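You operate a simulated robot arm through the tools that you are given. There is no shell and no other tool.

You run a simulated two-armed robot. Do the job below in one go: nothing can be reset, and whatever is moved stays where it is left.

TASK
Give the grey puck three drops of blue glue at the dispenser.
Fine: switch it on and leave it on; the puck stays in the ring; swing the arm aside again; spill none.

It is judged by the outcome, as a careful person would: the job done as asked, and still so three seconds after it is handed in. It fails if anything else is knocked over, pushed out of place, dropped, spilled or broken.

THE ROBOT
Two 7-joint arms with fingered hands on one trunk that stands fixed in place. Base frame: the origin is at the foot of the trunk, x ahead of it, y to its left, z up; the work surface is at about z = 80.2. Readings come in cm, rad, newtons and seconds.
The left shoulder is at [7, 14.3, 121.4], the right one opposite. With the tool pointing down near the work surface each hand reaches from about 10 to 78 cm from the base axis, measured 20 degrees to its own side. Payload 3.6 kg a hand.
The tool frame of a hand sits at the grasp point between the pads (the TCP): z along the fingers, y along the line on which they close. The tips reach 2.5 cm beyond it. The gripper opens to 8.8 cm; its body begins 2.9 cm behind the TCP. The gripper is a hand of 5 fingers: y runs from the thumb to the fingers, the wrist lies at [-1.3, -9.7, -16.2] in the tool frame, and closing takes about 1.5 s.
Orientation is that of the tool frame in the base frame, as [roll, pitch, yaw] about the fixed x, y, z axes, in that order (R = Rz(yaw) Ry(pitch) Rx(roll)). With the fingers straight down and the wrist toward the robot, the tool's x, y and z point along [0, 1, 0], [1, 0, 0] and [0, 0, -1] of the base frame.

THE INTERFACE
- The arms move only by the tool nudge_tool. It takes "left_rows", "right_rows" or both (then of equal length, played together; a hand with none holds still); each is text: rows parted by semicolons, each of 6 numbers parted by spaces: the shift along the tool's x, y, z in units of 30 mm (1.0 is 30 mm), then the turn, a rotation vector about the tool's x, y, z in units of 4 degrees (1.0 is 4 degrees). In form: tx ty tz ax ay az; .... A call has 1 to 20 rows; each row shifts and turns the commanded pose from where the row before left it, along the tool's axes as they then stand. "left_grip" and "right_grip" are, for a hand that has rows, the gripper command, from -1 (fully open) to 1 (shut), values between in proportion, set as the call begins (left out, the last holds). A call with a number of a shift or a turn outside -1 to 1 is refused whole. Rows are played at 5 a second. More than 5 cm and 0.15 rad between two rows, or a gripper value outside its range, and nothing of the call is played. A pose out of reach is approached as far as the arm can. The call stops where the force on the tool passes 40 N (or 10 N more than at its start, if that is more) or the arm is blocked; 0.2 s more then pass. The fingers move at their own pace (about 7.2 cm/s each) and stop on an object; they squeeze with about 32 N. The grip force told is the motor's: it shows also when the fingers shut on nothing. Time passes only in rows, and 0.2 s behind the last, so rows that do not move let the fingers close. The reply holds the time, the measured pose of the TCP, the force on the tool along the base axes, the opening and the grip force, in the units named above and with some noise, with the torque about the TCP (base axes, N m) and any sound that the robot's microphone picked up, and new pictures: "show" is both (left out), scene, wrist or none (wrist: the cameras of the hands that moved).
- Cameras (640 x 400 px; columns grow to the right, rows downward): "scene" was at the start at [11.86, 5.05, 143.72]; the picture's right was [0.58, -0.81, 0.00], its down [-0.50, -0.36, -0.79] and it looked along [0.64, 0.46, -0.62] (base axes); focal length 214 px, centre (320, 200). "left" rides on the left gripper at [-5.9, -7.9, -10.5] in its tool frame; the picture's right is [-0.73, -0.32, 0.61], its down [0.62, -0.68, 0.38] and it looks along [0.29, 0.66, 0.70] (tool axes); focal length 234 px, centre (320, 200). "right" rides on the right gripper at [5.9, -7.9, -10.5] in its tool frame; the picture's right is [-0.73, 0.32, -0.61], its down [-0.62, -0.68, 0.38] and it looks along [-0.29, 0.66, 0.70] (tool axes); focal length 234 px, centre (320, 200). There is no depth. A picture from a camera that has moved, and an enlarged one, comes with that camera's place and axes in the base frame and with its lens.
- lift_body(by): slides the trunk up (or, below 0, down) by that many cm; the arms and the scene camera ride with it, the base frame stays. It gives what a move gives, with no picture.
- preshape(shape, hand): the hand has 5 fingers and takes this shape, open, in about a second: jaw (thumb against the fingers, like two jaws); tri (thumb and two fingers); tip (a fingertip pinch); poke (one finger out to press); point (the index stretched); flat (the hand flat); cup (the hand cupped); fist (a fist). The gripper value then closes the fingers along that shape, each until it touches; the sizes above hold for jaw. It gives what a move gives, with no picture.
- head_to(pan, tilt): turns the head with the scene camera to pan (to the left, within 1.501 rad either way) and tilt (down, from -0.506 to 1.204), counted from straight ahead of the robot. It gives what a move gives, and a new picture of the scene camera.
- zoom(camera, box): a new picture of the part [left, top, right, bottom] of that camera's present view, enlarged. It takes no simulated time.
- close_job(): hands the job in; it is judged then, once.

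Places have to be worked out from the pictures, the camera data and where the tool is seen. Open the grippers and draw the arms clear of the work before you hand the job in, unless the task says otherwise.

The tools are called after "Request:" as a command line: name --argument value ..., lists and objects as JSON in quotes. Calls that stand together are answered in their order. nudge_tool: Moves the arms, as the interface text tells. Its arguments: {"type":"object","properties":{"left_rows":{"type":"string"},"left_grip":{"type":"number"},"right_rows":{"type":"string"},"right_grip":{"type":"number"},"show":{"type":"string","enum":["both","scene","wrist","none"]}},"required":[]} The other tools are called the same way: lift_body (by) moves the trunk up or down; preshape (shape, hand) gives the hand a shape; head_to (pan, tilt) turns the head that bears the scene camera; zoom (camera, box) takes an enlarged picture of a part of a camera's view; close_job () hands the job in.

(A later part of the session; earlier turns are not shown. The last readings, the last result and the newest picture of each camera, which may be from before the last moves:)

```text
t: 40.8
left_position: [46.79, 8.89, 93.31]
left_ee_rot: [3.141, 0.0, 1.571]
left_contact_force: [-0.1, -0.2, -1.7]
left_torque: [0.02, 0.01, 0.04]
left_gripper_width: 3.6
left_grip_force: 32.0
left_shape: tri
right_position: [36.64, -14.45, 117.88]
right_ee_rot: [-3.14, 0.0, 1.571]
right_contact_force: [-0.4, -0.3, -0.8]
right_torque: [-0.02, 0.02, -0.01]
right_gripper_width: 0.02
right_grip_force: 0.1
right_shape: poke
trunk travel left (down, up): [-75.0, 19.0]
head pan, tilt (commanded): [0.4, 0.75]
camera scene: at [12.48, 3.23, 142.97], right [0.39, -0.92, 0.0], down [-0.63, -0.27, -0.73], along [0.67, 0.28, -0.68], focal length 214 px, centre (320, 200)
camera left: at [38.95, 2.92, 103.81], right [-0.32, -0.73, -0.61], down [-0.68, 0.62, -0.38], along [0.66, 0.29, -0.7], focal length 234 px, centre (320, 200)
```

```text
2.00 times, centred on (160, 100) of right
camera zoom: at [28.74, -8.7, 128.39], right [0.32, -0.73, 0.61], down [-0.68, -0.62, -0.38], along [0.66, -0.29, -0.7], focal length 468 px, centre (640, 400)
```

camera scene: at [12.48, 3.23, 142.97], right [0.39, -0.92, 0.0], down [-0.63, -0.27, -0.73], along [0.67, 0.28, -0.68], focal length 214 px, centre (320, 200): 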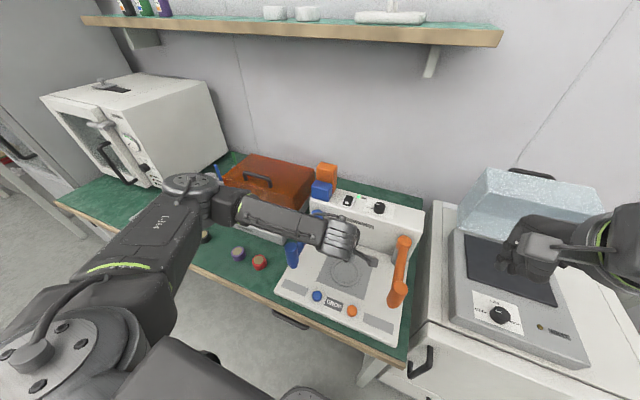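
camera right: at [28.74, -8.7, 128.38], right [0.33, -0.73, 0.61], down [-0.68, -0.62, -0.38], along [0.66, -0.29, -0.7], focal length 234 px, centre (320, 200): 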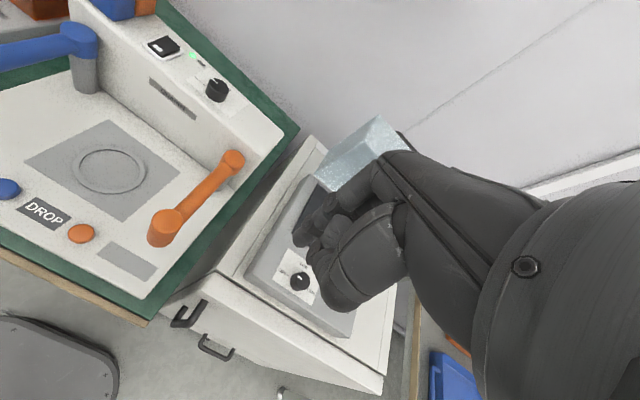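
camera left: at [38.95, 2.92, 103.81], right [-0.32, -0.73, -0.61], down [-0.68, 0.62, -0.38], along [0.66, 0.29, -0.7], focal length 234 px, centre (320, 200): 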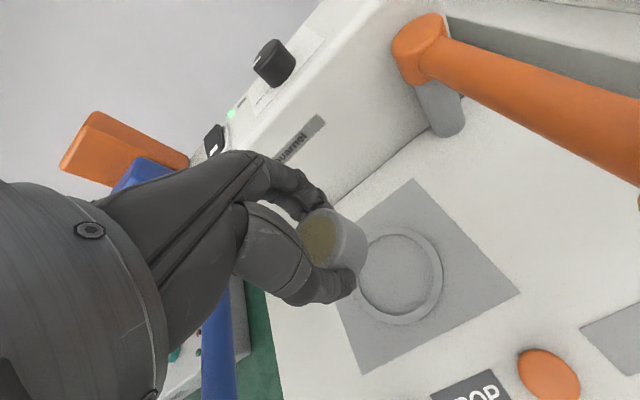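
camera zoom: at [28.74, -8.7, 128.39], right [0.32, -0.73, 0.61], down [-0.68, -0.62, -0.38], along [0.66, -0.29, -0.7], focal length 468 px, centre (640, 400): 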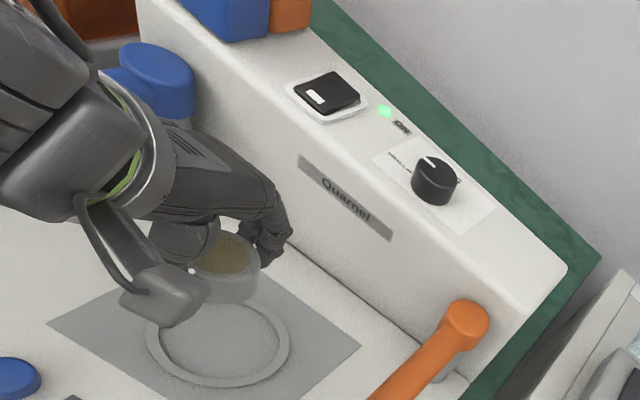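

The forearm stays well above the blue head by my reckoning, about z 103 against 94.6 at the end. I continue down to about 2 cm over the plate.

Request:
nudge_tool --left_rows "0 0 0.4 0 0 0;0 0 0.5 0 0 0;0 0 0.5 0 0 0;0 0 0.5 0 0 0;0 0 0.5 0 0 0;0 0 0.3 0 0 0;0 0 0 0 0 0" --show "both"

Request:
zoom --camera "scene" --box '[270, 180, 430, 340]'

Request:
zoom --camera "right" --box '[0, 40, 240, 200]'

```text
t: 42.4
left_position: [46.82, 8.87, 85.14]
left_ee_rot: [-3.141, 0.0, 1.571]
left_contact_force: [-0.9, -0.4, -0.9]
left_torque: [0.0, -0.01, -0.02]
left_gripper_width: 3.62
left_grip_force: 32.7
left_shape: tri
right_position: [36.43, -14.42, 118.01]
right_ee_rot: [-3.14, 0.001, 1.571]
right_contact_force: [0.4, 0.2, 0.1]
right_torque: [0.06, -0.02, 0.0]
right_gripper_width: 0.02
right_grip_force: 0.1
right_shape: poke
trunk travel left (down, up): [-75.0, 19.0]
head pan, tilt (commanded): [0.4, 0.75]
camera scene: at [12.49, 3.24, 142.97], right [0.39, -0.92, 0.0], down [-0.63, -0.27, -0.73], along [0.67, 0.28, -0.68], focal length 214 px, centre (320, 200)
camera left: at [38.94, 2.89, 95.64], right [-0.32, -0.73, -0.61], down [-0.68, 0.62, -0.38], along [0.66, 0.29, -0.7], focal length 234 px, centre (320, 200)
```

scene: 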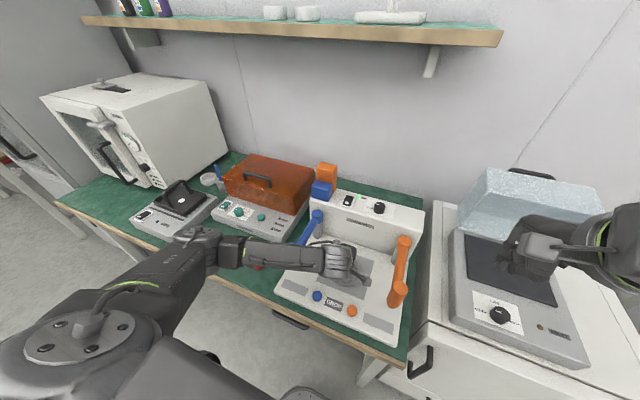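
left: 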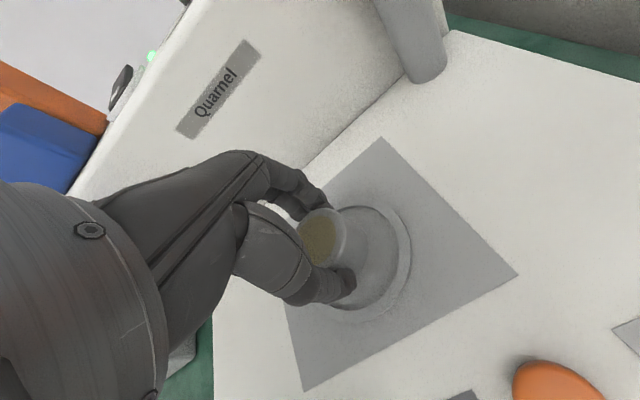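

```text
2.50 times, centred on (350, 260) of scene
camera zoom: at [12.49, 3.24, 142.97], right [0.39, -0.92, 0.0], down [-0.63, -0.27, -0.73], along [0.67, 0.28, -0.68], focal length 536 px, centre (245, 50)
```

zoom: 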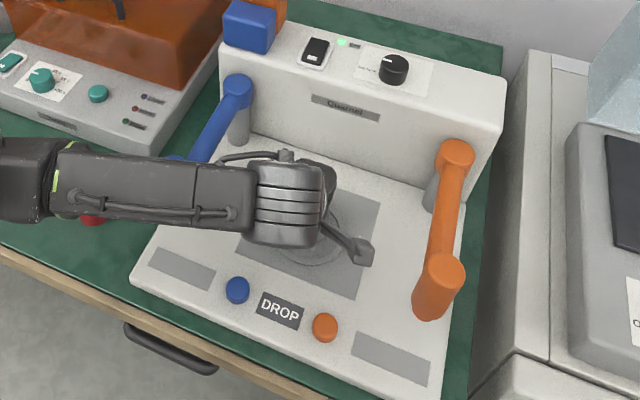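

```text
2.50 times, centred on (120, 120) of right
camera zoom: at [28.75, -8.7, 128.39], right [0.32, -0.73, 0.61], down [-0.68, -0.62, -0.38], along [0.66, -0.29, -0.7], focal length 585 px, centre (820, 400)
```

zoom: 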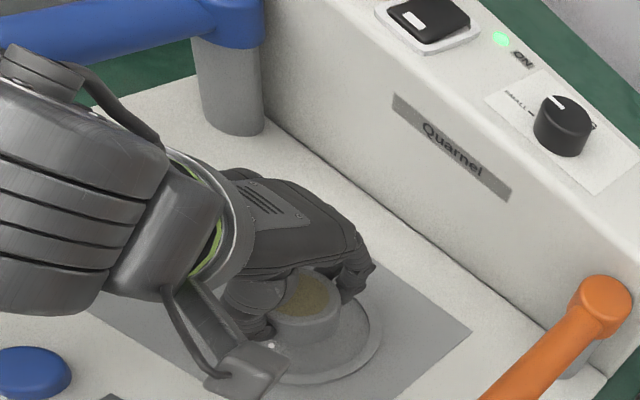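

The puck is over the ring with slack all round. I lower the last bit gently, feeling for contact with the plate.

Request:
nudge_tool --left_rows "0 0 0.3 0 0 0;0 0 0.25 0 0 0;0 0 0.1 0 0 0;0 0 0 0 0 0" --show "none"

Request:
zoom --camera "right" --box '[60, 110, 180, 200]'

Request:
zoom --camera "left" --box '[240, 130, 480, 330]'

```text
t: 43.4
left_position: [46.85, 8.89, 83.25]
left_ee_rot: [3.14, 0.001, 1.571]
left_contact_force: [0.5, 0.0, 3.2]
left_torque: [-0.03, -0.03, -0.01]
left_gripper_width: 3.6
left_grip_force: 32.1
left_shape: tri
right_position: [36.44, -14.55, 117.98]
right_ee_rot: [-3.14, -0.001, 1.571]
right_contact_force: [0.1, 0.2, 0.0]
right_torque: [-0.01, 0.0, 0.01]
right_gripper_width: 0.03
right_grip_force: 0.1
right_shape: poke
trunk travel left (down, up): [-75.0, 19.0]
head pan, tilt (commanded): [0.4, 0.75]
```

```text
4.44 times, centred on (120, 155) of right
camera zoom: at [28.7, -8.71, 128.4], right [0.32, -0.73, 0.61], down [-0.68, -0.62, -0.38], along [0.66, -0.29, -0.7], focal length 1041 px, centre (1209, 400)
```

zoom: 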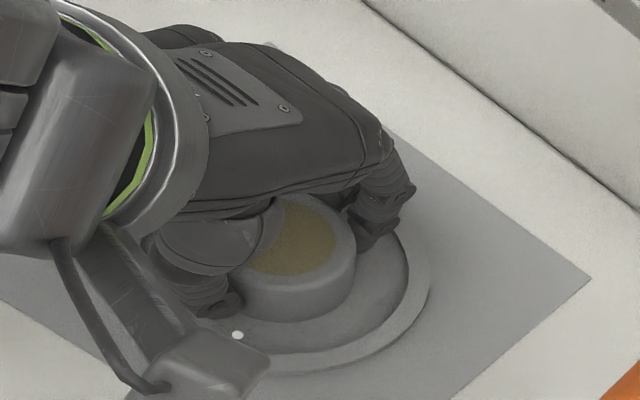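

```text
2.00 times, centred on (360, 230) of left
camera zoom: at [38.93, 2.88, 93.79], right [-0.32, -0.73, -0.61], down [-0.68, 0.62, -0.38], along [0.66, 0.29, -0.7], focal length 468 px, centre (240, 140)
```

zoom: 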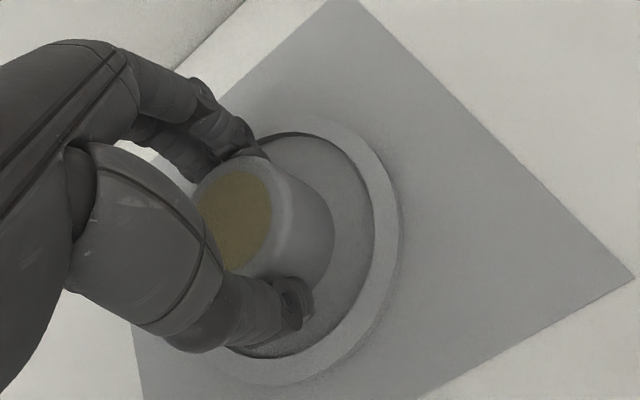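

Vertical force rose to about +4 N relative to before, so the puck has touched the plate. I nudge 1 mm to seat it, then open the hand to about 6.6 cm.

Request:
nudge_tool --left_rows "0 0 0.03 0 0 0;0 0 0 0 0 0" --show "none"

```text
t: 44.0
left_position: [46.75, 8.94, 83.28]
left_ee_rot: [3.141, 0.0, 1.573]
left_contact_force: [2.1, 0.3, 10.3]
left_torque: [-0.03, -0.07, -0.01]
left_gripper_width: 3.62
left_grip_force: 32.3
left_shape: tri
right_position: [36.43, -14.53, 117.95]
right_ee_rot: [-3.14, 0.0, 1.571]
right_contact_force: [0.6, 0.1, -0.1]
right_torque: [0.01, 0.0, 0.0]
right_gripper_width: 0.02
right_grip_force: 0.0
right_shape: poke
trunk travel left (down, up): [-75.0, 19.0]
head pan, tilt (commanded): [0.4, 0.75]
```

Firm contact at 10 N. I ease off 1 mm and open the fingers.

Request:
nudge_tool --left_rows "0 0 -0.03 0 0 0;0 0 0 0 0 0;0 0 0 0 0 0;0 0 0 0 0 0;0 0 0 0 0 0" --left_grip -0.4 --show "none"

Request:
zoom --camera "right" --box '[60, 110, 180, 200]'

Request:
zoom --camera "left" --box '[240, 130, 480, 330]'

```text
t: 45.2
left_position: [46.82, 8.9, 83.2]
left_ee_rot: [-3.14, -0.001, 1.572]
left_contact_force: [1.5, 0.3, 1.7]
left_torque: [0.04, -0.06, 0.05]
left_gripper_width: 5.24
left_grip_force: 0.1
left_shape: tri
right_position: [36.52, -14.5, 117.87]
right_ee_rot: [-3.138, 0.001, 1.57]
right_contact_force: [0.3, 0.3, -0.2]
right_torque: [0.02, -0.01, -0.01]
right_gripper_width: 0.0
right_grip_force: 0.1
right_shape: poke
trunk travel left (down, up): [-75.0, 19.0]
head pan, tilt (commanded): [0.4, 0.75]
```

```text
4.44 times, centred on (120, 155) of right
camera zoom: at [28.73, -8.7, 128.39], right [0.32, -0.73, 0.61], down [-0.68, -0.62, -0.38], along [0.66, -0.29, -0.7], focal length 1041 px, centre (1209, 400)
```

zoom: 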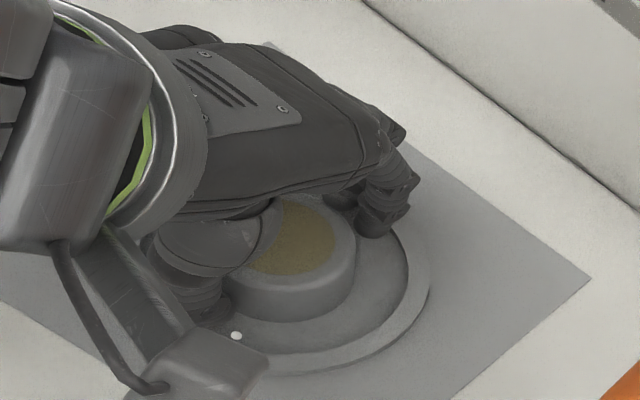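

```text
2.00 times, centred on (360, 230) of left
camera zoom: at [38.93, 2.91, 93.73], right [-0.32, -0.73, -0.61], down [-0.68, 0.62, -0.38], along [0.66, 0.29, -0.7], focal length 468 px, centre (240, 140)
```

zoom: 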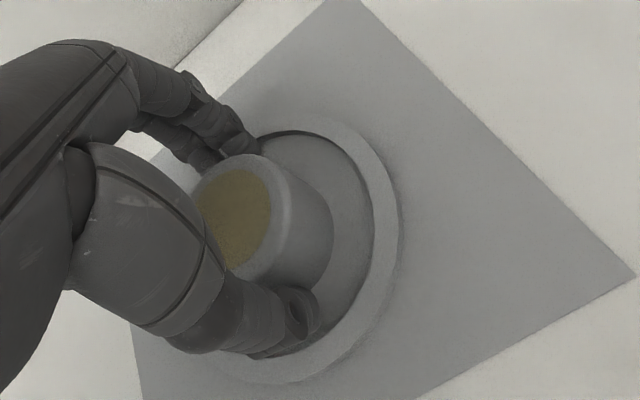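

The fingers have opened clear of the puck, maybe touching the ring's inner wall. I raise slowly and check that the puck stays put.

Request:
nudge_tool --left_rows "0 0 -0.1 0 0 0;0 0 -0.1 0 0 0;0 0 -0.15 0 0 0;0 0 -0.2 0 0 0;0 0 -0.3 0 0 0;0 0 0 0 0 0" --show "none"

Request:
zoom --camera "right" --box '[60, 110, 180, 200]'

Request:
zoom --camera "left" --box '[240, 130, 480, 330]'

```text
t: 46.6
left_position: [46.82, 8.85, 85.76]
left_ee_rot: [3.14, 0.001, 1.574]
left_contact_force: [0.6, 0.1, 0.6]
left_torque: [0.03, 0.03, 0.01]
left_gripper_width: 6.15
left_grip_force: 0.1
left_shape: tri
right_position: [36.46, -14.48, 117.93]
right_ee_rot: [-3.141, 0.001, 1.57]
right_contact_force: [0.2, 0.1, 0.3]
right_torque: [0.01, 0.0, 0.02]
right_gripper_width: 0.0
right_grip_force: 0.1
right_shape: poke
trunk travel left (down, up): [-75.0, 19.0]
head pan, tilt (commanded): [0.4, 0.75]
```

```text
4.44 times, centred on (120, 155) of right
camera zoom: at [28.71, -8.7, 128.39], right [0.32, -0.73, 0.61], down [-0.68, -0.62, -0.38], along [0.66, -0.29, -0.7], focal length 1041 px, centre (1209, 400)
```

zoom: 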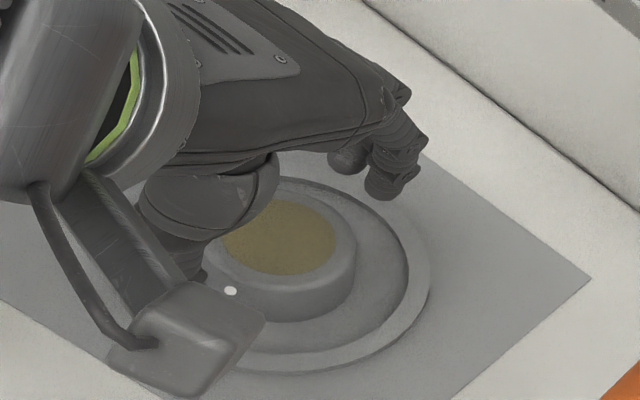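

```text
2.00 times, centred on (360, 230) of left
camera zoom: at [38.9, 2.92, 96.32], right [-0.32, -0.73, -0.61], down [-0.68, 0.62, -0.38], along [0.66, 0.29, -0.7], focal length 468 px, centre (240, 140)
```

zoom: 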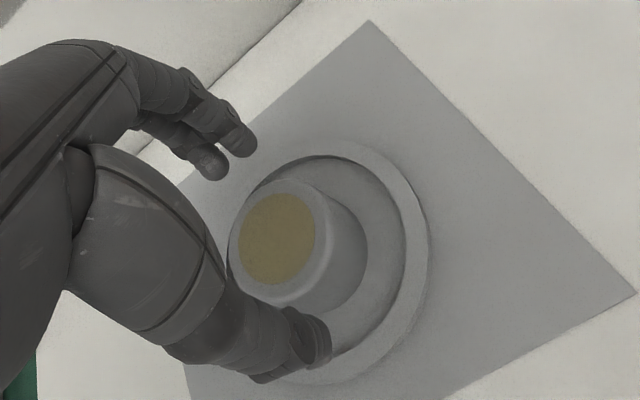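

The puck sits in the ring, upright. I raise the left hand clear and move it back over to the left of the blue arm.

Request:
nudge_tool --left_rows "0 0 -0.5 0 0 0;0 0 -0.8 0 0 0;0 0 -0.9 0 0 0;0 0 -0.9 0 0 0;0 0 -0.9 0 0 0;0 0 -0.9 0 0 0;0.4 -0.2 -0.9 0 0 0;0.8 -0.3 -0.5 0 0 0;0.9 -0.3 0 0 0 0;0.9 -0.3 0 0 0 0;0.9 -0.3 0 0 0 0;0.9 -0.3 0 0 0 0;0.9 -0.3 0 0 0 0;0.9 -0.3 0 0 0 0;0.9 0 0 0 0 0;0.9 0 0 0 0 0" --show "both"

Request:
preshape --shape "poke" --hand "left"

Request:
zoom --camera "scene" --box '[270, 180, 430, 340]'

Request:
zoom --camera "right" --box '[0, 0, 320, 200]'

```text
t: 50.0
left_position: [39.85, 34.19, 104.72]
left_ee_rot: [3.139, 0.0, 1.572]
left_contact_force: [0.3, -0.1, -0.4]
left_torque: [0.01, -0.02, 0.01]
left_gripper_width: 6.14
left_grip_force: 0.0
left_shape: tri
right_position: [36.46, -14.36, 118.03]
right_ee_rot: [-3.139, 0.0, 1.571]
right_contact_force: [0.4, 0.1, 0.8]
right_torque: [0.04, 0.0, 0.0]
right_gripper_width: 0.01
right_grip_force: 0.1
right_shape: poke
trunk travel left (down, up): [-75.0, 19.0]
head pan, tilt (commanded): [0.4, 0.75]
camera scene: at [12.41, 3.28, 142.98], right [0.39, -0.92, 0.0], down [-0.63, -0.27, -0.73], along [0.67, 0.28, -0.68], focal length 214 px, centre (320, 200)
camera left: at [31.98, 28.22, 115.17], right [-0.32, -0.73, -0.61], down [-0.68, 0.62, -0.38], along [0.66, 0.29, -0.7], focal length 234 px, centre (320, 200)
```

scene: 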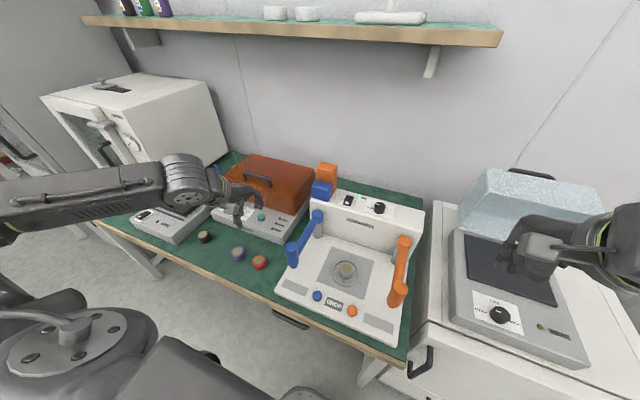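
left: 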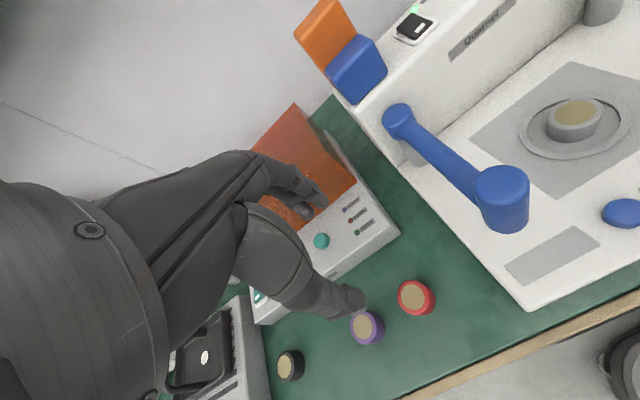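

```text
t: 50.9
left_position: [39.96, 34.09, 104.61]
left_ee_rot: [3.141, 0.0, 1.572]
left_contact_force: [-0.7, 0.7, 0.3]
left_torque: [0.0, 0.0, -0.01]
left_gripper_width: 0.0
left_grip_force: 0.1
left_shape: poke
right_position: [36.51, -14.52, 117.95]
right_ee_rot: [-3.139, -0.001, 1.571]
right_contact_force: [0.3, -0.3, 0.6]
right_torque: [-0.02, -0.01, 0.01]
right_gripper_width: 0.0
right_grip_force: 0.1
right_shape: poke
trunk travel left (down, up): [-75.0, 19.0]
head pan, tilt (commanded): [0.4, 0.75]
```

```text
2.50 times, centred on (350, 260) of scene
camera zoom: at [12.48, 3.24, 142.97], right [0.39, -0.92, 0.0], down [-0.63, -0.27, -0.73], along [0.67, 0.28, -0.68], focal length 536 px, centre (245, 50)
```

zoom: 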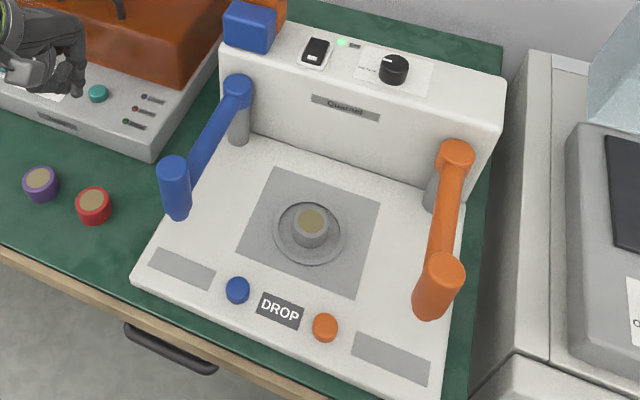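

```text
2.00 times, centred on (160, 100) of right
camera zoom: at [28.74, -8.7, 128.39], right [0.32, -0.73, 0.61], down [-0.68, -0.62, -0.38], along [0.66, -0.29, -0.7], focal length 468 px, centre (640, 400)
```

zoom: 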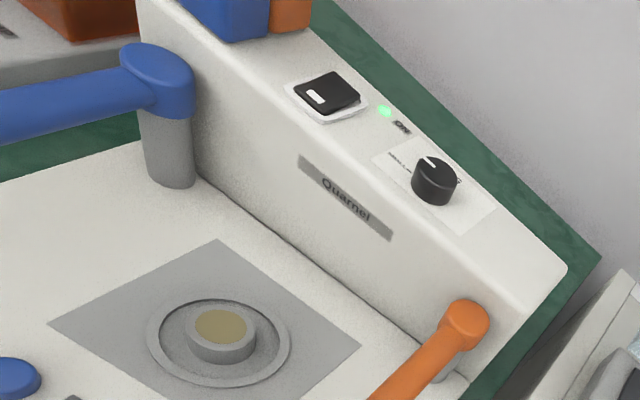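

The puck is centred in the ring. I check where the left index tip lies in poke shape before using it to push the blue arm.

Request:
zoom --camera "left" --box '[220, 140, 420, 320]'

Request:
zoom --camera "scene" --box '[190, 150, 330, 270]'

```text
2.22 times, centred on (320, 230) of left
camera zoom: at [32.04, 28.14, 115.15], right [-0.32, -0.73, -0.61], down [-0.68, 0.62, -0.38], along [0.66, 0.29, -0.7], focal length 520 px, centre (320, 133)
```

zoom: 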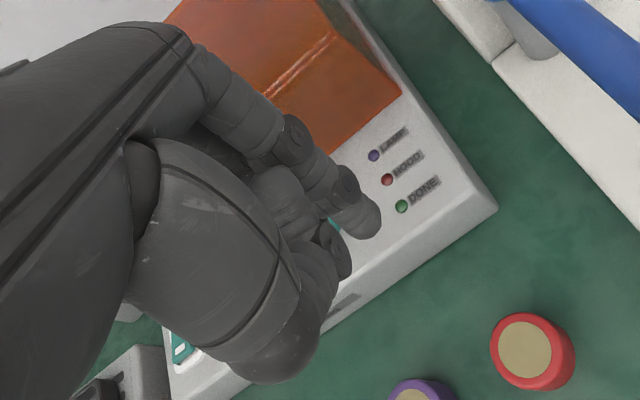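

```text
3.33 times, centred on (260, 210) of scene
camera zoom: at [12.48, 3.24, 142.97], right [0.39, -0.92, 0.0], down [-0.63, -0.27, -0.73], along [0.67, 0.28, -0.68], focal length 715 px, centre (520, 167)
```

zoom: 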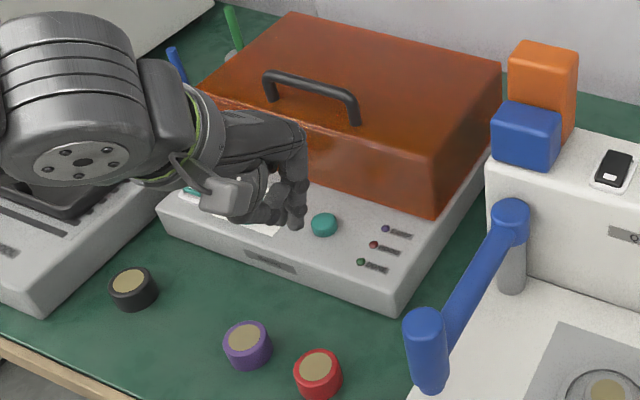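

The left fingertip sits roughly at TCP + (1.2, 0.3, -3.7). I bring it beside the blue head's left flank at head height, leaving a gap of a few cm.

Request:
nudge_tool --left_rows "-0.27 -0.09 0.5 0 0 0;-0.27 -0.09 0.7 0 0 0;-0.27 -0.09 0.7 0 0 0;-0.27 -0.09 0.7 0 0 0;-0.27 -0.09 0.7 0 0 0;0 0 0 0 0 0" --show "both"

Request:
zoom --camera "scene" --box '[230, 180, 370, 300]'

Request:
zoom --camera "right" --box '[0, 0, 200, 160]'

```text
t: 52.3
left_position: [38.6, 30.08, 94.67]
left_ee_rot: [3.142, -0.001, 1.573]
left_contact_force: [-0.1, 0.3, -0.1]
left_torque: [0.02, 0.03, 0.0]
left_gripper_width: 0.0
left_grip_force: 0.2
left_shape: poke
right_position: [36.55, -14.55, 117.94]
right_ee_rot: [-3.141, 0.001, 1.57]
right_contact_force: [-0.1, -0.2, 0.6]
right_torque: [-0.01, -0.02, 0.01]
right_gripper_width: 0.01
right_grip_force: 0.1
right_shape: poke
trunk travel left (down, up): [-75.0, 19.0]
head pan, tilt (commanded): [0.4, 0.75]
camera scene: at [12.45, 3.24, 142.98], right [0.39, -0.92, 0.0], down [-0.63, -0.27, -0.73], along [0.67, 0.28, -0.68], focal length 214 px, centre (320, 200)
camera left: at [30.63, 24.08, 105.31], right [-0.32, -0.73, -0.61], down [-0.68, 0.62, -0.38], along [0.66, 0.29, -0.7], focal length 234 px, centre (320, 200)
```

scene: 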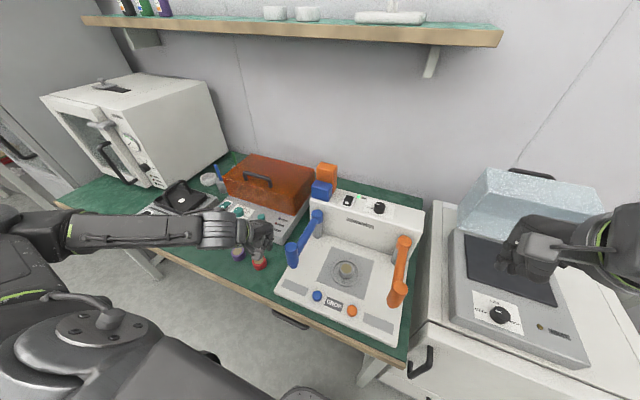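
left: 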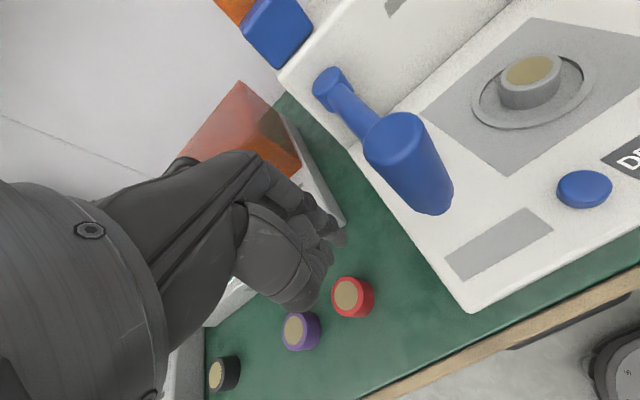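

```text
3.33 times, centred on (300, 240) of scene
camera zoom: at [12.45, 3.24, 142.98], right [0.39, -0.92, 0.0], down [-0.63, -0.27, -0.73], along [0.67, 0.28, -0.68], focal length 715 px, centre (387, 67)
```

zoom: 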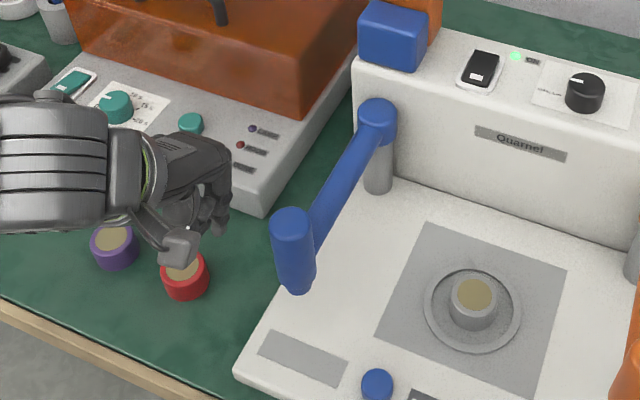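

```text
2.50 times, centred on (100, 80) of right
camera zoom: at [28.71, -8.7, 128.4], right [0.32, -0.73, 0.61], down [-0.68, -0.62, -0.38], along [0.66, -0.29, -0.7], focal length 585 px, centre (870, 500)
```

zoom: 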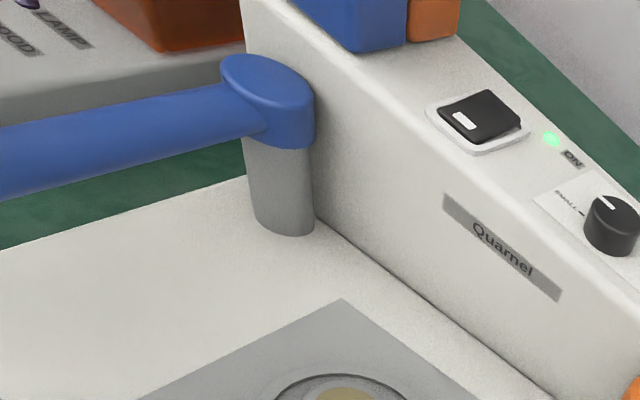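

The finger is beside the head at a good height, about 4 cm off in y. I close most of that gap and look again.

Request:
nudge_tool --left_rows "-0.3 0.1 0 0 0 0;-0.3 0.1 0 0 0 0;-0.3 0 0 0 0 0;0 0 0 0 0 0" --show "wrist"

Request:
zoom --camera "scene" --box '[250, 200, 350, 300]'

Request:
zoom --camera "left" --box '[240, 80, 480, 280]'

```text
t: 53.3
left_position: [39.19, 27.42, 94.78]
left_ee_rot: [-3.141, -0.001, 1.571]
left_contact_force: [0.6, 0.3, -0.1]
left_torque: [0.02, 0.03, 0.0]
left_gripper_width: 0.0
left_grip_force: 0.2
left_shape: poke
right_position: [36.44, -14.49, 117.97]
right_ee_rot: [-3.14, 0.001, 1.57]
right_contact_force: [-0.1, 0.2, 0.1]
right_torque: [-0.02, 0.03, 0.01]
right_gripper_width: 0.0
right_grip_force: 0.1
right_shape: poke
trunk travel left (down, up): [-75.0, 19.0]
head pan, tilt (commanded): [0.4, 0.75]
camera left: at [31.25, 21.37, 105.3], right [-0.32, -0.73, -0.61], down [-0.68, 0.62, -0.38], along [0.66, 0.29, -0.7], focal length 234 px, centre (320, 200)
```

left: 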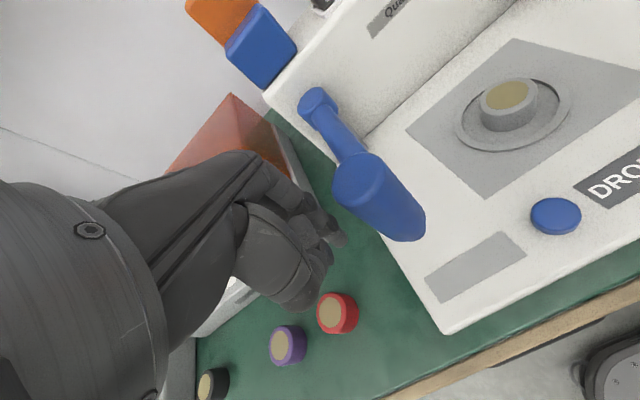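

```text
4.00 times, centred on (300, 250) of scene
camera zoom: at [12.47, 3.25, 142.97], right [0.39, -0.92, 0.0], down [-0.63, -0.27, -0.73], along [0.67, 0.28, -0.68], focal length 858 px, centre (400, 0)
```

zoom: 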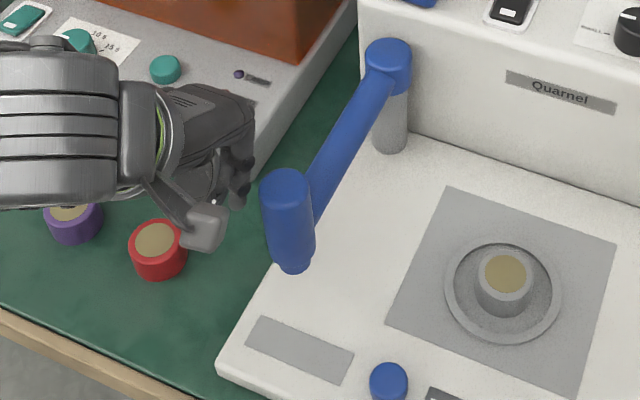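

```text
2.00 times, centred on (360, 180) of left
camera zoom: at [31.25, 21.37, 105.3], right [-0.32, -0.73, -0.61], down [-0.68, 0.62, -0.38], along [0.66, 0.29, -0.7], focal length 468 px, centre (240, 240)
```

zoom: 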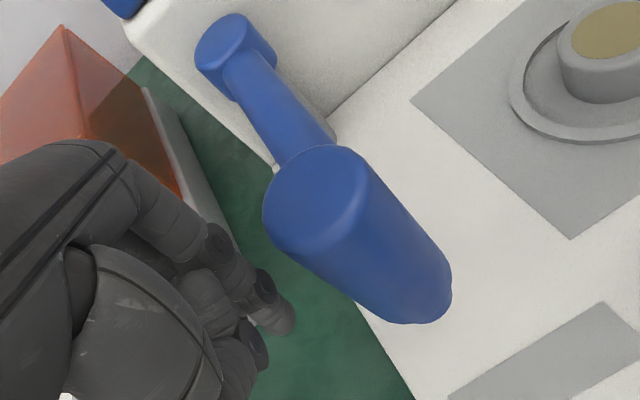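

The gap is about 1 cm. I advance to contact and push the arm along its arc, slowly, through about the first 20°.

Request:
nudge_tool --left_rows "-0.2 0 0 0 0 0;-0.23 0 0 0 0 0;-0.26 -0.01 0 0 0 0;-0.26 -0.01 0 0 0 0;-0.26 -0.01 0 0 0 0;-0.26 -0.01 0 0 0 0;-0.26 0.03 0 0 0 0;-0.26 0.03 0 0 0 0;-0.26 0.03 0 0 0 0;-0.26 0.03 0 0 0 0;0 0 0 0 0 0" --show "both"

Request:
zoom --camera "scene" --box '[250, 200, 390, 320]'

Request:
zoom --camera "left" --box '[240, 80, 480, 280]'

```text
t: 55.7
left_position: [39.41, 19.85, 94.92]
left_ee_rot: [3.141, -0.001, 1.57]
left_contact_force: [-0.1, 0.4, -0.2]
left_torque: [0.01, -0.01, -0.04]
left_gripper_width: 0.0
left_grip_force: 0.2
left_shape: poke
right_position: [36.5, -14.53, 117.99]
right_ee_rot: [-3.14, 0.0, 1.573]
right_contact_force: [-0.4, -0.6, -0.3]
right_torque: [-0.02, 0.0, -0.03]
right_gripper_width: 0.0
right_grip_force: 0.1
right_shape: poke
trunk travel left (down, up): [-75.0, 19.0]
head pan, tilt (commanded): [0.4, 0.75]
camera scene: at [12.45, 3.26, 142.98], right [0.39, -0.92, 0.0], down [-0.63, -0.27, -0.73], along [0.67, 0.28, -0.68], focal length 214 px, centre (320, 200)
camera left: at [31.5, 13.82, 105.32], right [-0.32, -0.73, -0.61], down [-0.68, 0.62, -0.38], along [0.66, 0.29, -0.7], focal length 234 px, centre (320, 200)
```

scene: 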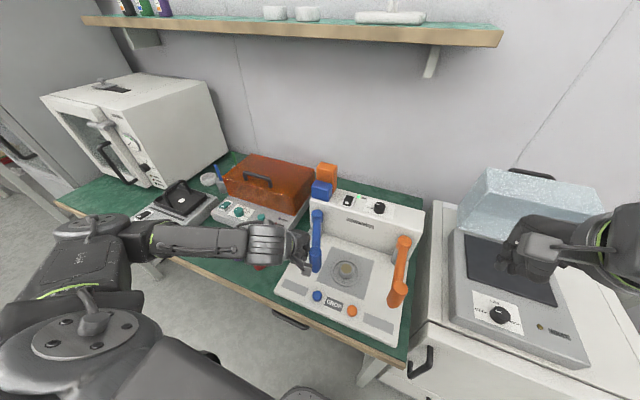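
left: 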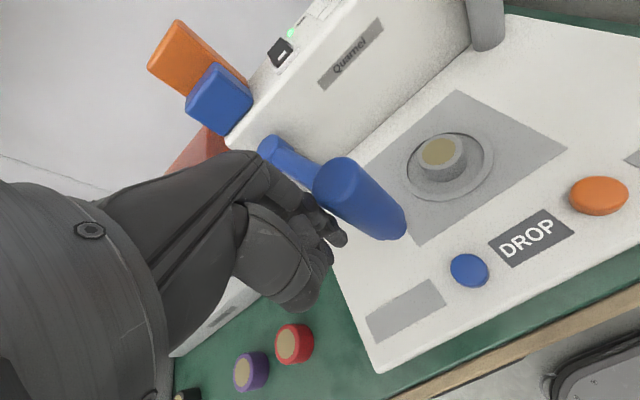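

```text
3.33 times, centred on (320, 260) of scene
camera zoom: at [12.45, 3.26, 142.98], right [0.39, -0.92, 0.0], down [-0.63, -0.27, -0.73], along [0.67, 0.28, -0.68], focal length 715 px, centre (320, 0)
```

zoom: 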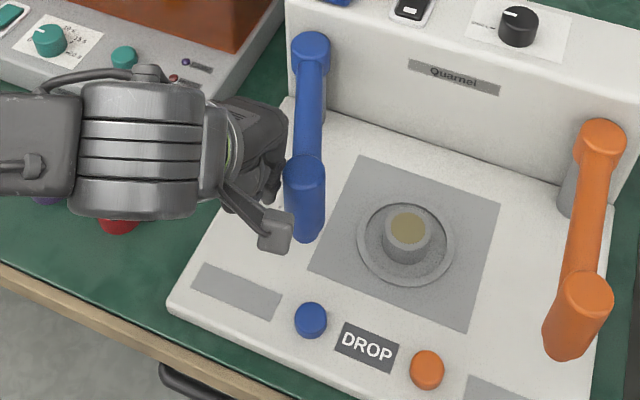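

```text
2.00 times, centred on (360, 180) of left
camera zoom: at [31.5, 13.82, 105.32], right [-0.32, -0.73, -0.61], down [-0.68, 0.62, -0.38], along [0.66, 0.29, -0.7], focal length 468 px, centre (240, 240)
```

zoom: 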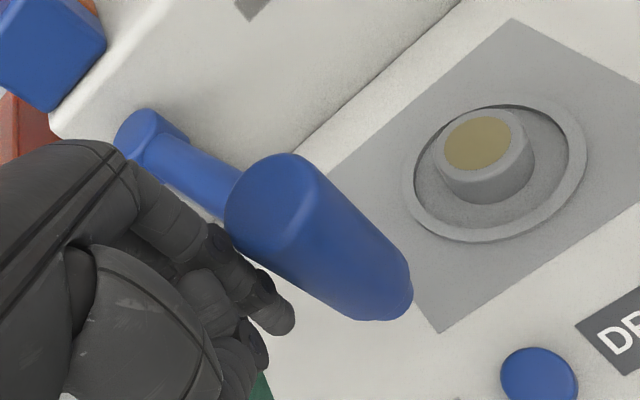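

The arm swings easily with almost no force. I continue along the arc to about 42° and check.

Request:
nudge_tool --left_rows "-0.25 0.078 0 0 0 0;-0.25 0.078 0 0 0 0;-0.25 0.078 0 0 0 0;-0.25 0.078 0 0 0 0;-0.23 0.12 0 0 0 0;-0.23 0.12 0 0 0 0;-0.23 0.12 0 0 0 0;-0.23 0.12 0 0 0 0;0 0 0 0 0 0" --show "both"

Request:
zoom --camera "scene" --box '[270, 200, 410, 320]'

Request:
zoom --camera "left" --box '[240, 80, 480, 280]'

Request:
zoom --camera "right" --box '[0, 40, 240, 200]'

```text
t: 57.7
left_position: [41.64, 14.02, 94.8]
left_ee_rot: [-3.141, 0.0, 1.57]
left_contact_force: [0.3, 0.3, 0.1]
left_torque: [-0.03, 0.01, -0.01]
left_gripper_width: 0.0
left_grip_force: 0.1
left_shape: poke
right_position: [36.56, -14.5, 117.99]
right_ee_rot: [-3.14, 0.0, 1.571]
right_contact_force: [0.4, -0.1, -0.4]
right_torque: [0.0, -0.02, 0.02]
right_gripper_width: 0.0
right_grip_force: 0.1
right_shape: poke
trunk travel left (down, up): [-75.0, 19.0]
head pan, tilt (commanded): [0.4, 0.75]
camera scene: at [12.46, 3.26, 142.98], right [0.39, -0.92, 0.0], down [-0.63, -0.27, -0.73], along [0.67, 0.28, -0.68], focal length 214 px, centre (320, 200)
camera left: at [33.84, 8.11, 105.29], right [-0.32, -0.73, -0.61], down [-0.68, 0.62, -0.38], along [0.66, 0.29, -0.7], focal length 234 px, centre (320, 200)
```

scene: 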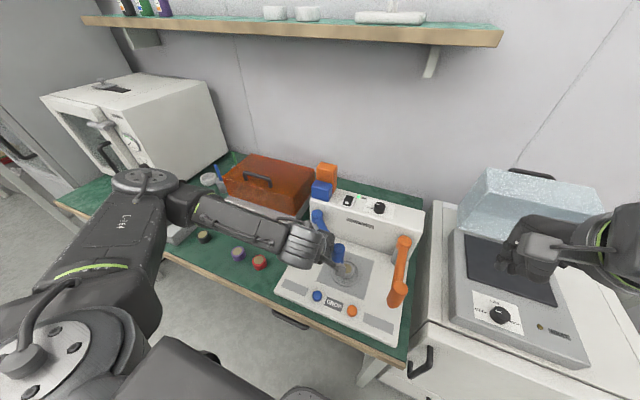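
left: 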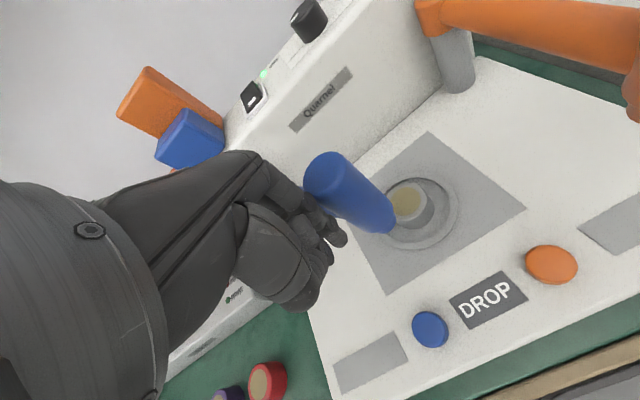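

```text
3.33 times, centred on (340, 260) of scene
camera zoom: at [12.46, 3.26, 142.98], right [0.39, -0.92, 0.0], down [-0.63, -0.27, -0.73], along [0.67, 0.28, -0.68], focal length 715 px, centre (253, 0)
```

zoom: 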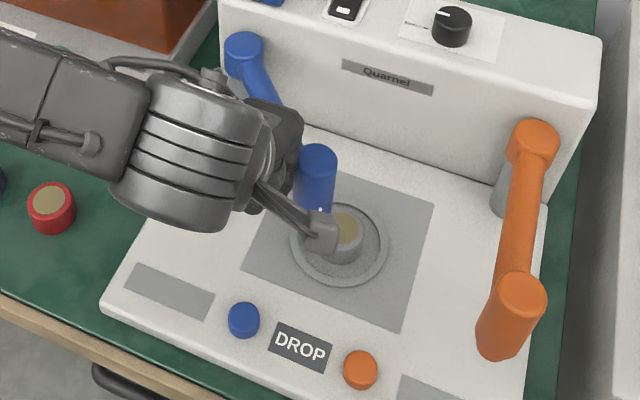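

```text
2.00 times, centred on (360, 180) of left
camera zoom: at [33.84, 8.11, 105.29], right [-0.32, -0.73, -0.61], down [-0.68, 0.62, -0.38], along [0.66, 0.29, -0.7], focal length 468 px, centre (240, 240)
```

zoom: 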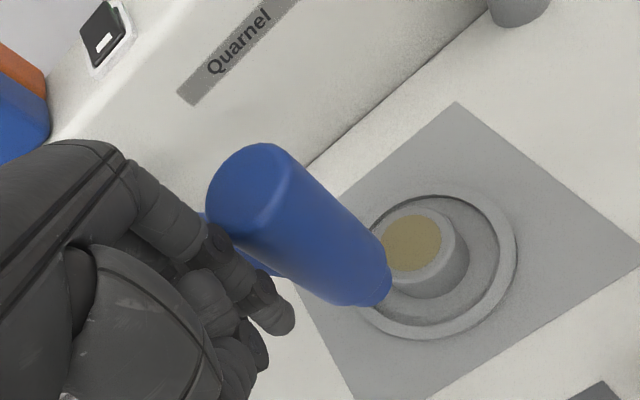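

```text
2.50 times, centred on (120, 120) of right
camera zoom: at [28.72, -8.68, 128.39], right [0.32, -0.73, 0.61], down [-0.68, -0.62, -0.38], along [0.66, -0.29, -0.7], focal length 585 px, centre (820, 400)
```

zoom: 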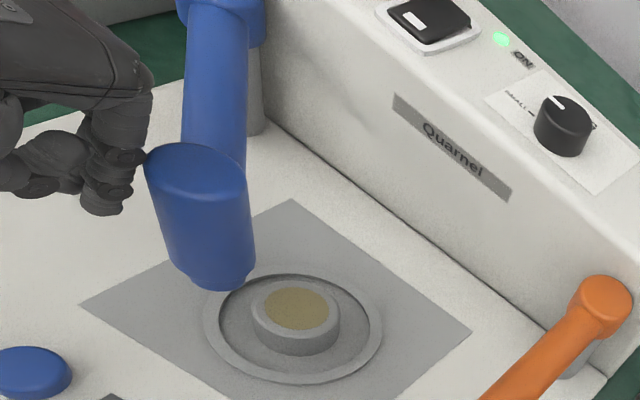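

The arm is at about 42° and the puck is near 53°. I push about 8° more in small steps and look.

Request:
nudge_tool --left_rows "-0.17 0.12 0 0 0 0;-0.17 0.12 0 0 0 0;-0.16 0.125 0 0 0 0;-0.16 0.13 0 0 0 0;0 0 0 0 0 0" --show "none"

Request:
zoom --camera "scene" --box '[270, 200, 410, 320]'

Request:
zoom --camera "left" --box '[240, 80, 480, 280]'

Request:
zoom --camera "right" --box '[0, 40, 240, 200]'

```text
t: 58.9
left_position: [43.26, 12.09, 94.74]
left_ee_rot: [3.141, -0.001, 1.571]
left_contact_force: [-0.2, 0.7, 0.2]
left_torque: [-0.01, 0.01, -0.02]
left_gripper_width: 0.0
left_grip_force: 0.0
left_shape: poke
right_position: [36.52, -14.43, 117.82]
right_ee_rot: [-3.138, 0.0, 1.571]
right_contact_force: [-0.2, 1.0, 0.2]
right_torque: [0.0, 0.0, 0.0]
right_gripper_width: 0.0
right_grip_force: 0.1
right_shape: poke
trunk travel left (down, up): [-75.0, 19.0]
head pan, tilt (commanded): [0.4, 0.75]
```

```text
3.33 times, centred on (340, 260) of scene
camera zoom: at [12.46, 3.25, 142.98], right [0.39, -0.92, 0.0], down [-0.63, -0.27, -0.73], along [0.67, 0.28, -0.68], focal length 715 px, centre (253, 0)
```

zoom: 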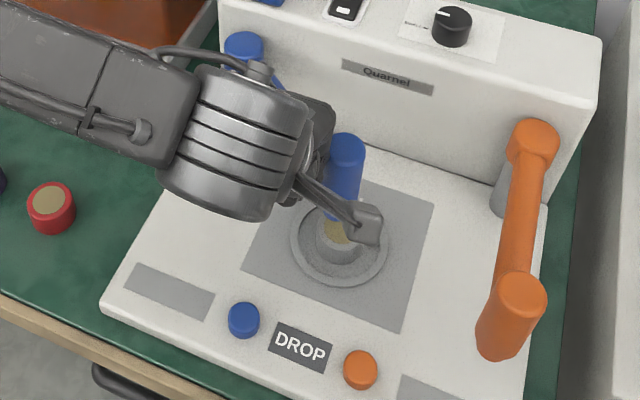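

```text
2.00 times, centred on (360, 180) of left
camera zoom: at [35.37, 6.11, 105.29], right [-0.32, -0.73, -0.61], down [-0.68, 0.62, -0.38], along [0.66, 0.29, -0.7], focal length 468 px, centre (240, 240)
```

zoom: 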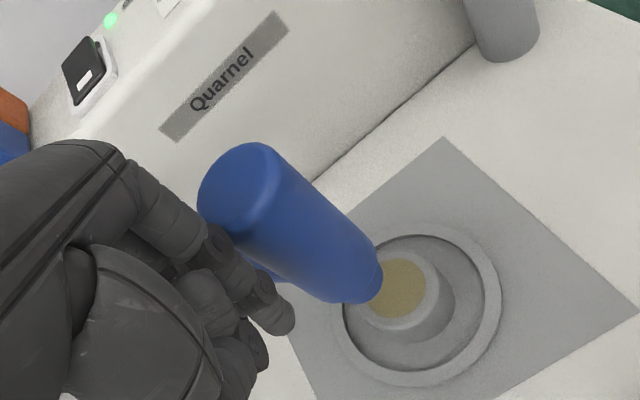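

```text
2.50 times, centred on (120, 120) of right
camera zoom: at [28.72, -8.69, 128.39], right [0.32, -0.73, 0.61], down [-0.68, -0.62, -0.38], along [0.66, -0.29, -0.7], focal length 585 px, centre (820, 400)
```

zoom: 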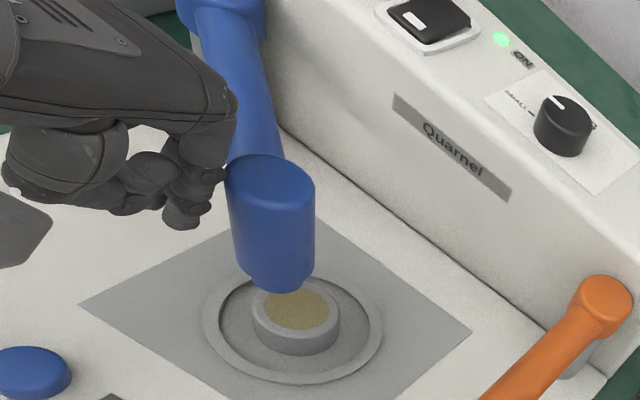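

The nozzle is about 1 cm short of the puck's centre. I push a further 6 mm along the arc and compare again.

Request:
nudge_tool --left_rows "-0.065 0.08 0 0 0 0;-0.065 0.08 0 0 0 0;0 0 0 0 0 0" --show "none"

Request:
zoom --camera "scene" --box '[310, 210, 390, 290]'

Request:
zoom --camera "left" --box '[300, 130, 460, 270]'

Request:
zoom --camera "right" --box '[50, 90, 170, 200]'

```text
t: 59.7
left_position: [43.64, 11.58, 94.74]
left_ee_rot: [3.141, 0.0, 1.57]
left_contact_force: [-0.2, -0.5, -0.3]
left_torque: [-0.02, -0.02, 0.01]
left_gripper_width: 0.0
left_grip_force: 0.1
left_shape: poke
right_position: [36.52, -14.4, 117.84]
right_ee_rot: [-3.14, 0.001, 1.572]
right_contact_force: [-0.5, 0.6, -0.7]
right_torque: [0.03, 0.01, -0.04]
right_gripper_width: 0.02
right_grip_force: 0.0
right_shape: poke
trunk travel left (down, up): [-75.0, 19.0]
head pan, tilt (commanded): [0.4, 0.75]
```

```text
5.00 times, centred on (350, 250) of scene
camera zoom: at [12.47, 3.24, 142.97], right [0.39, -0.92, 0.0], down [-0.63, -0.27, -0.73], along [0.67, 0.28, -0.68], focal length 1072 px, centre (170, -50)
```

zoom: 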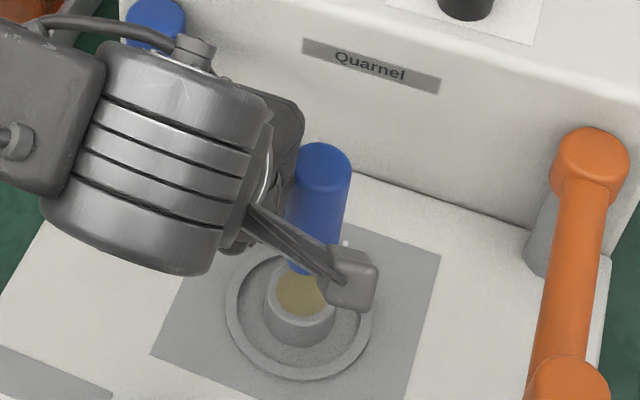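

```text
2.86 times, centred on (380, 200) of left
camera zoom: at [35.84, 5.7, 105.27], right [-0.32, -0.73, -0.61], down [-0.68, 0.62, -0.38], along [0.66, 0.29, -0.7], focal length 669 px, centre (149, 200)
```

zoom: 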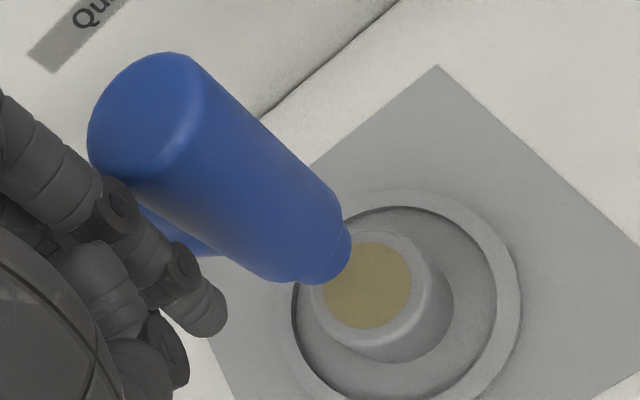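

```text
3.64 times, centred on (110, 145) of right
camera zoom: at [28.73, -8.69, 128.39], right [0.32, -0.73, 0.61], down [-0.68, -0.62, -0.38], along [0.66, -0.29, -0.7], focal length 852 px, centre (1084, 400)
```

zoom: 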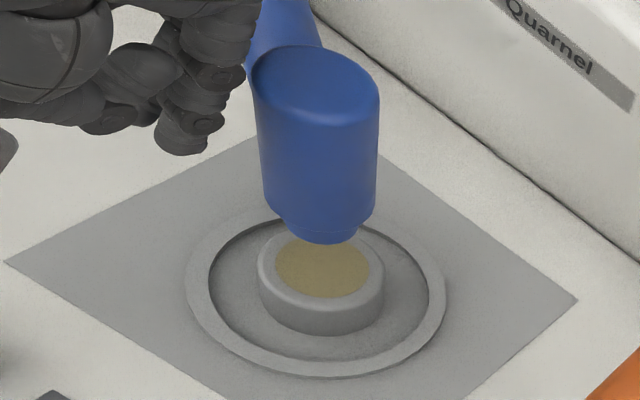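

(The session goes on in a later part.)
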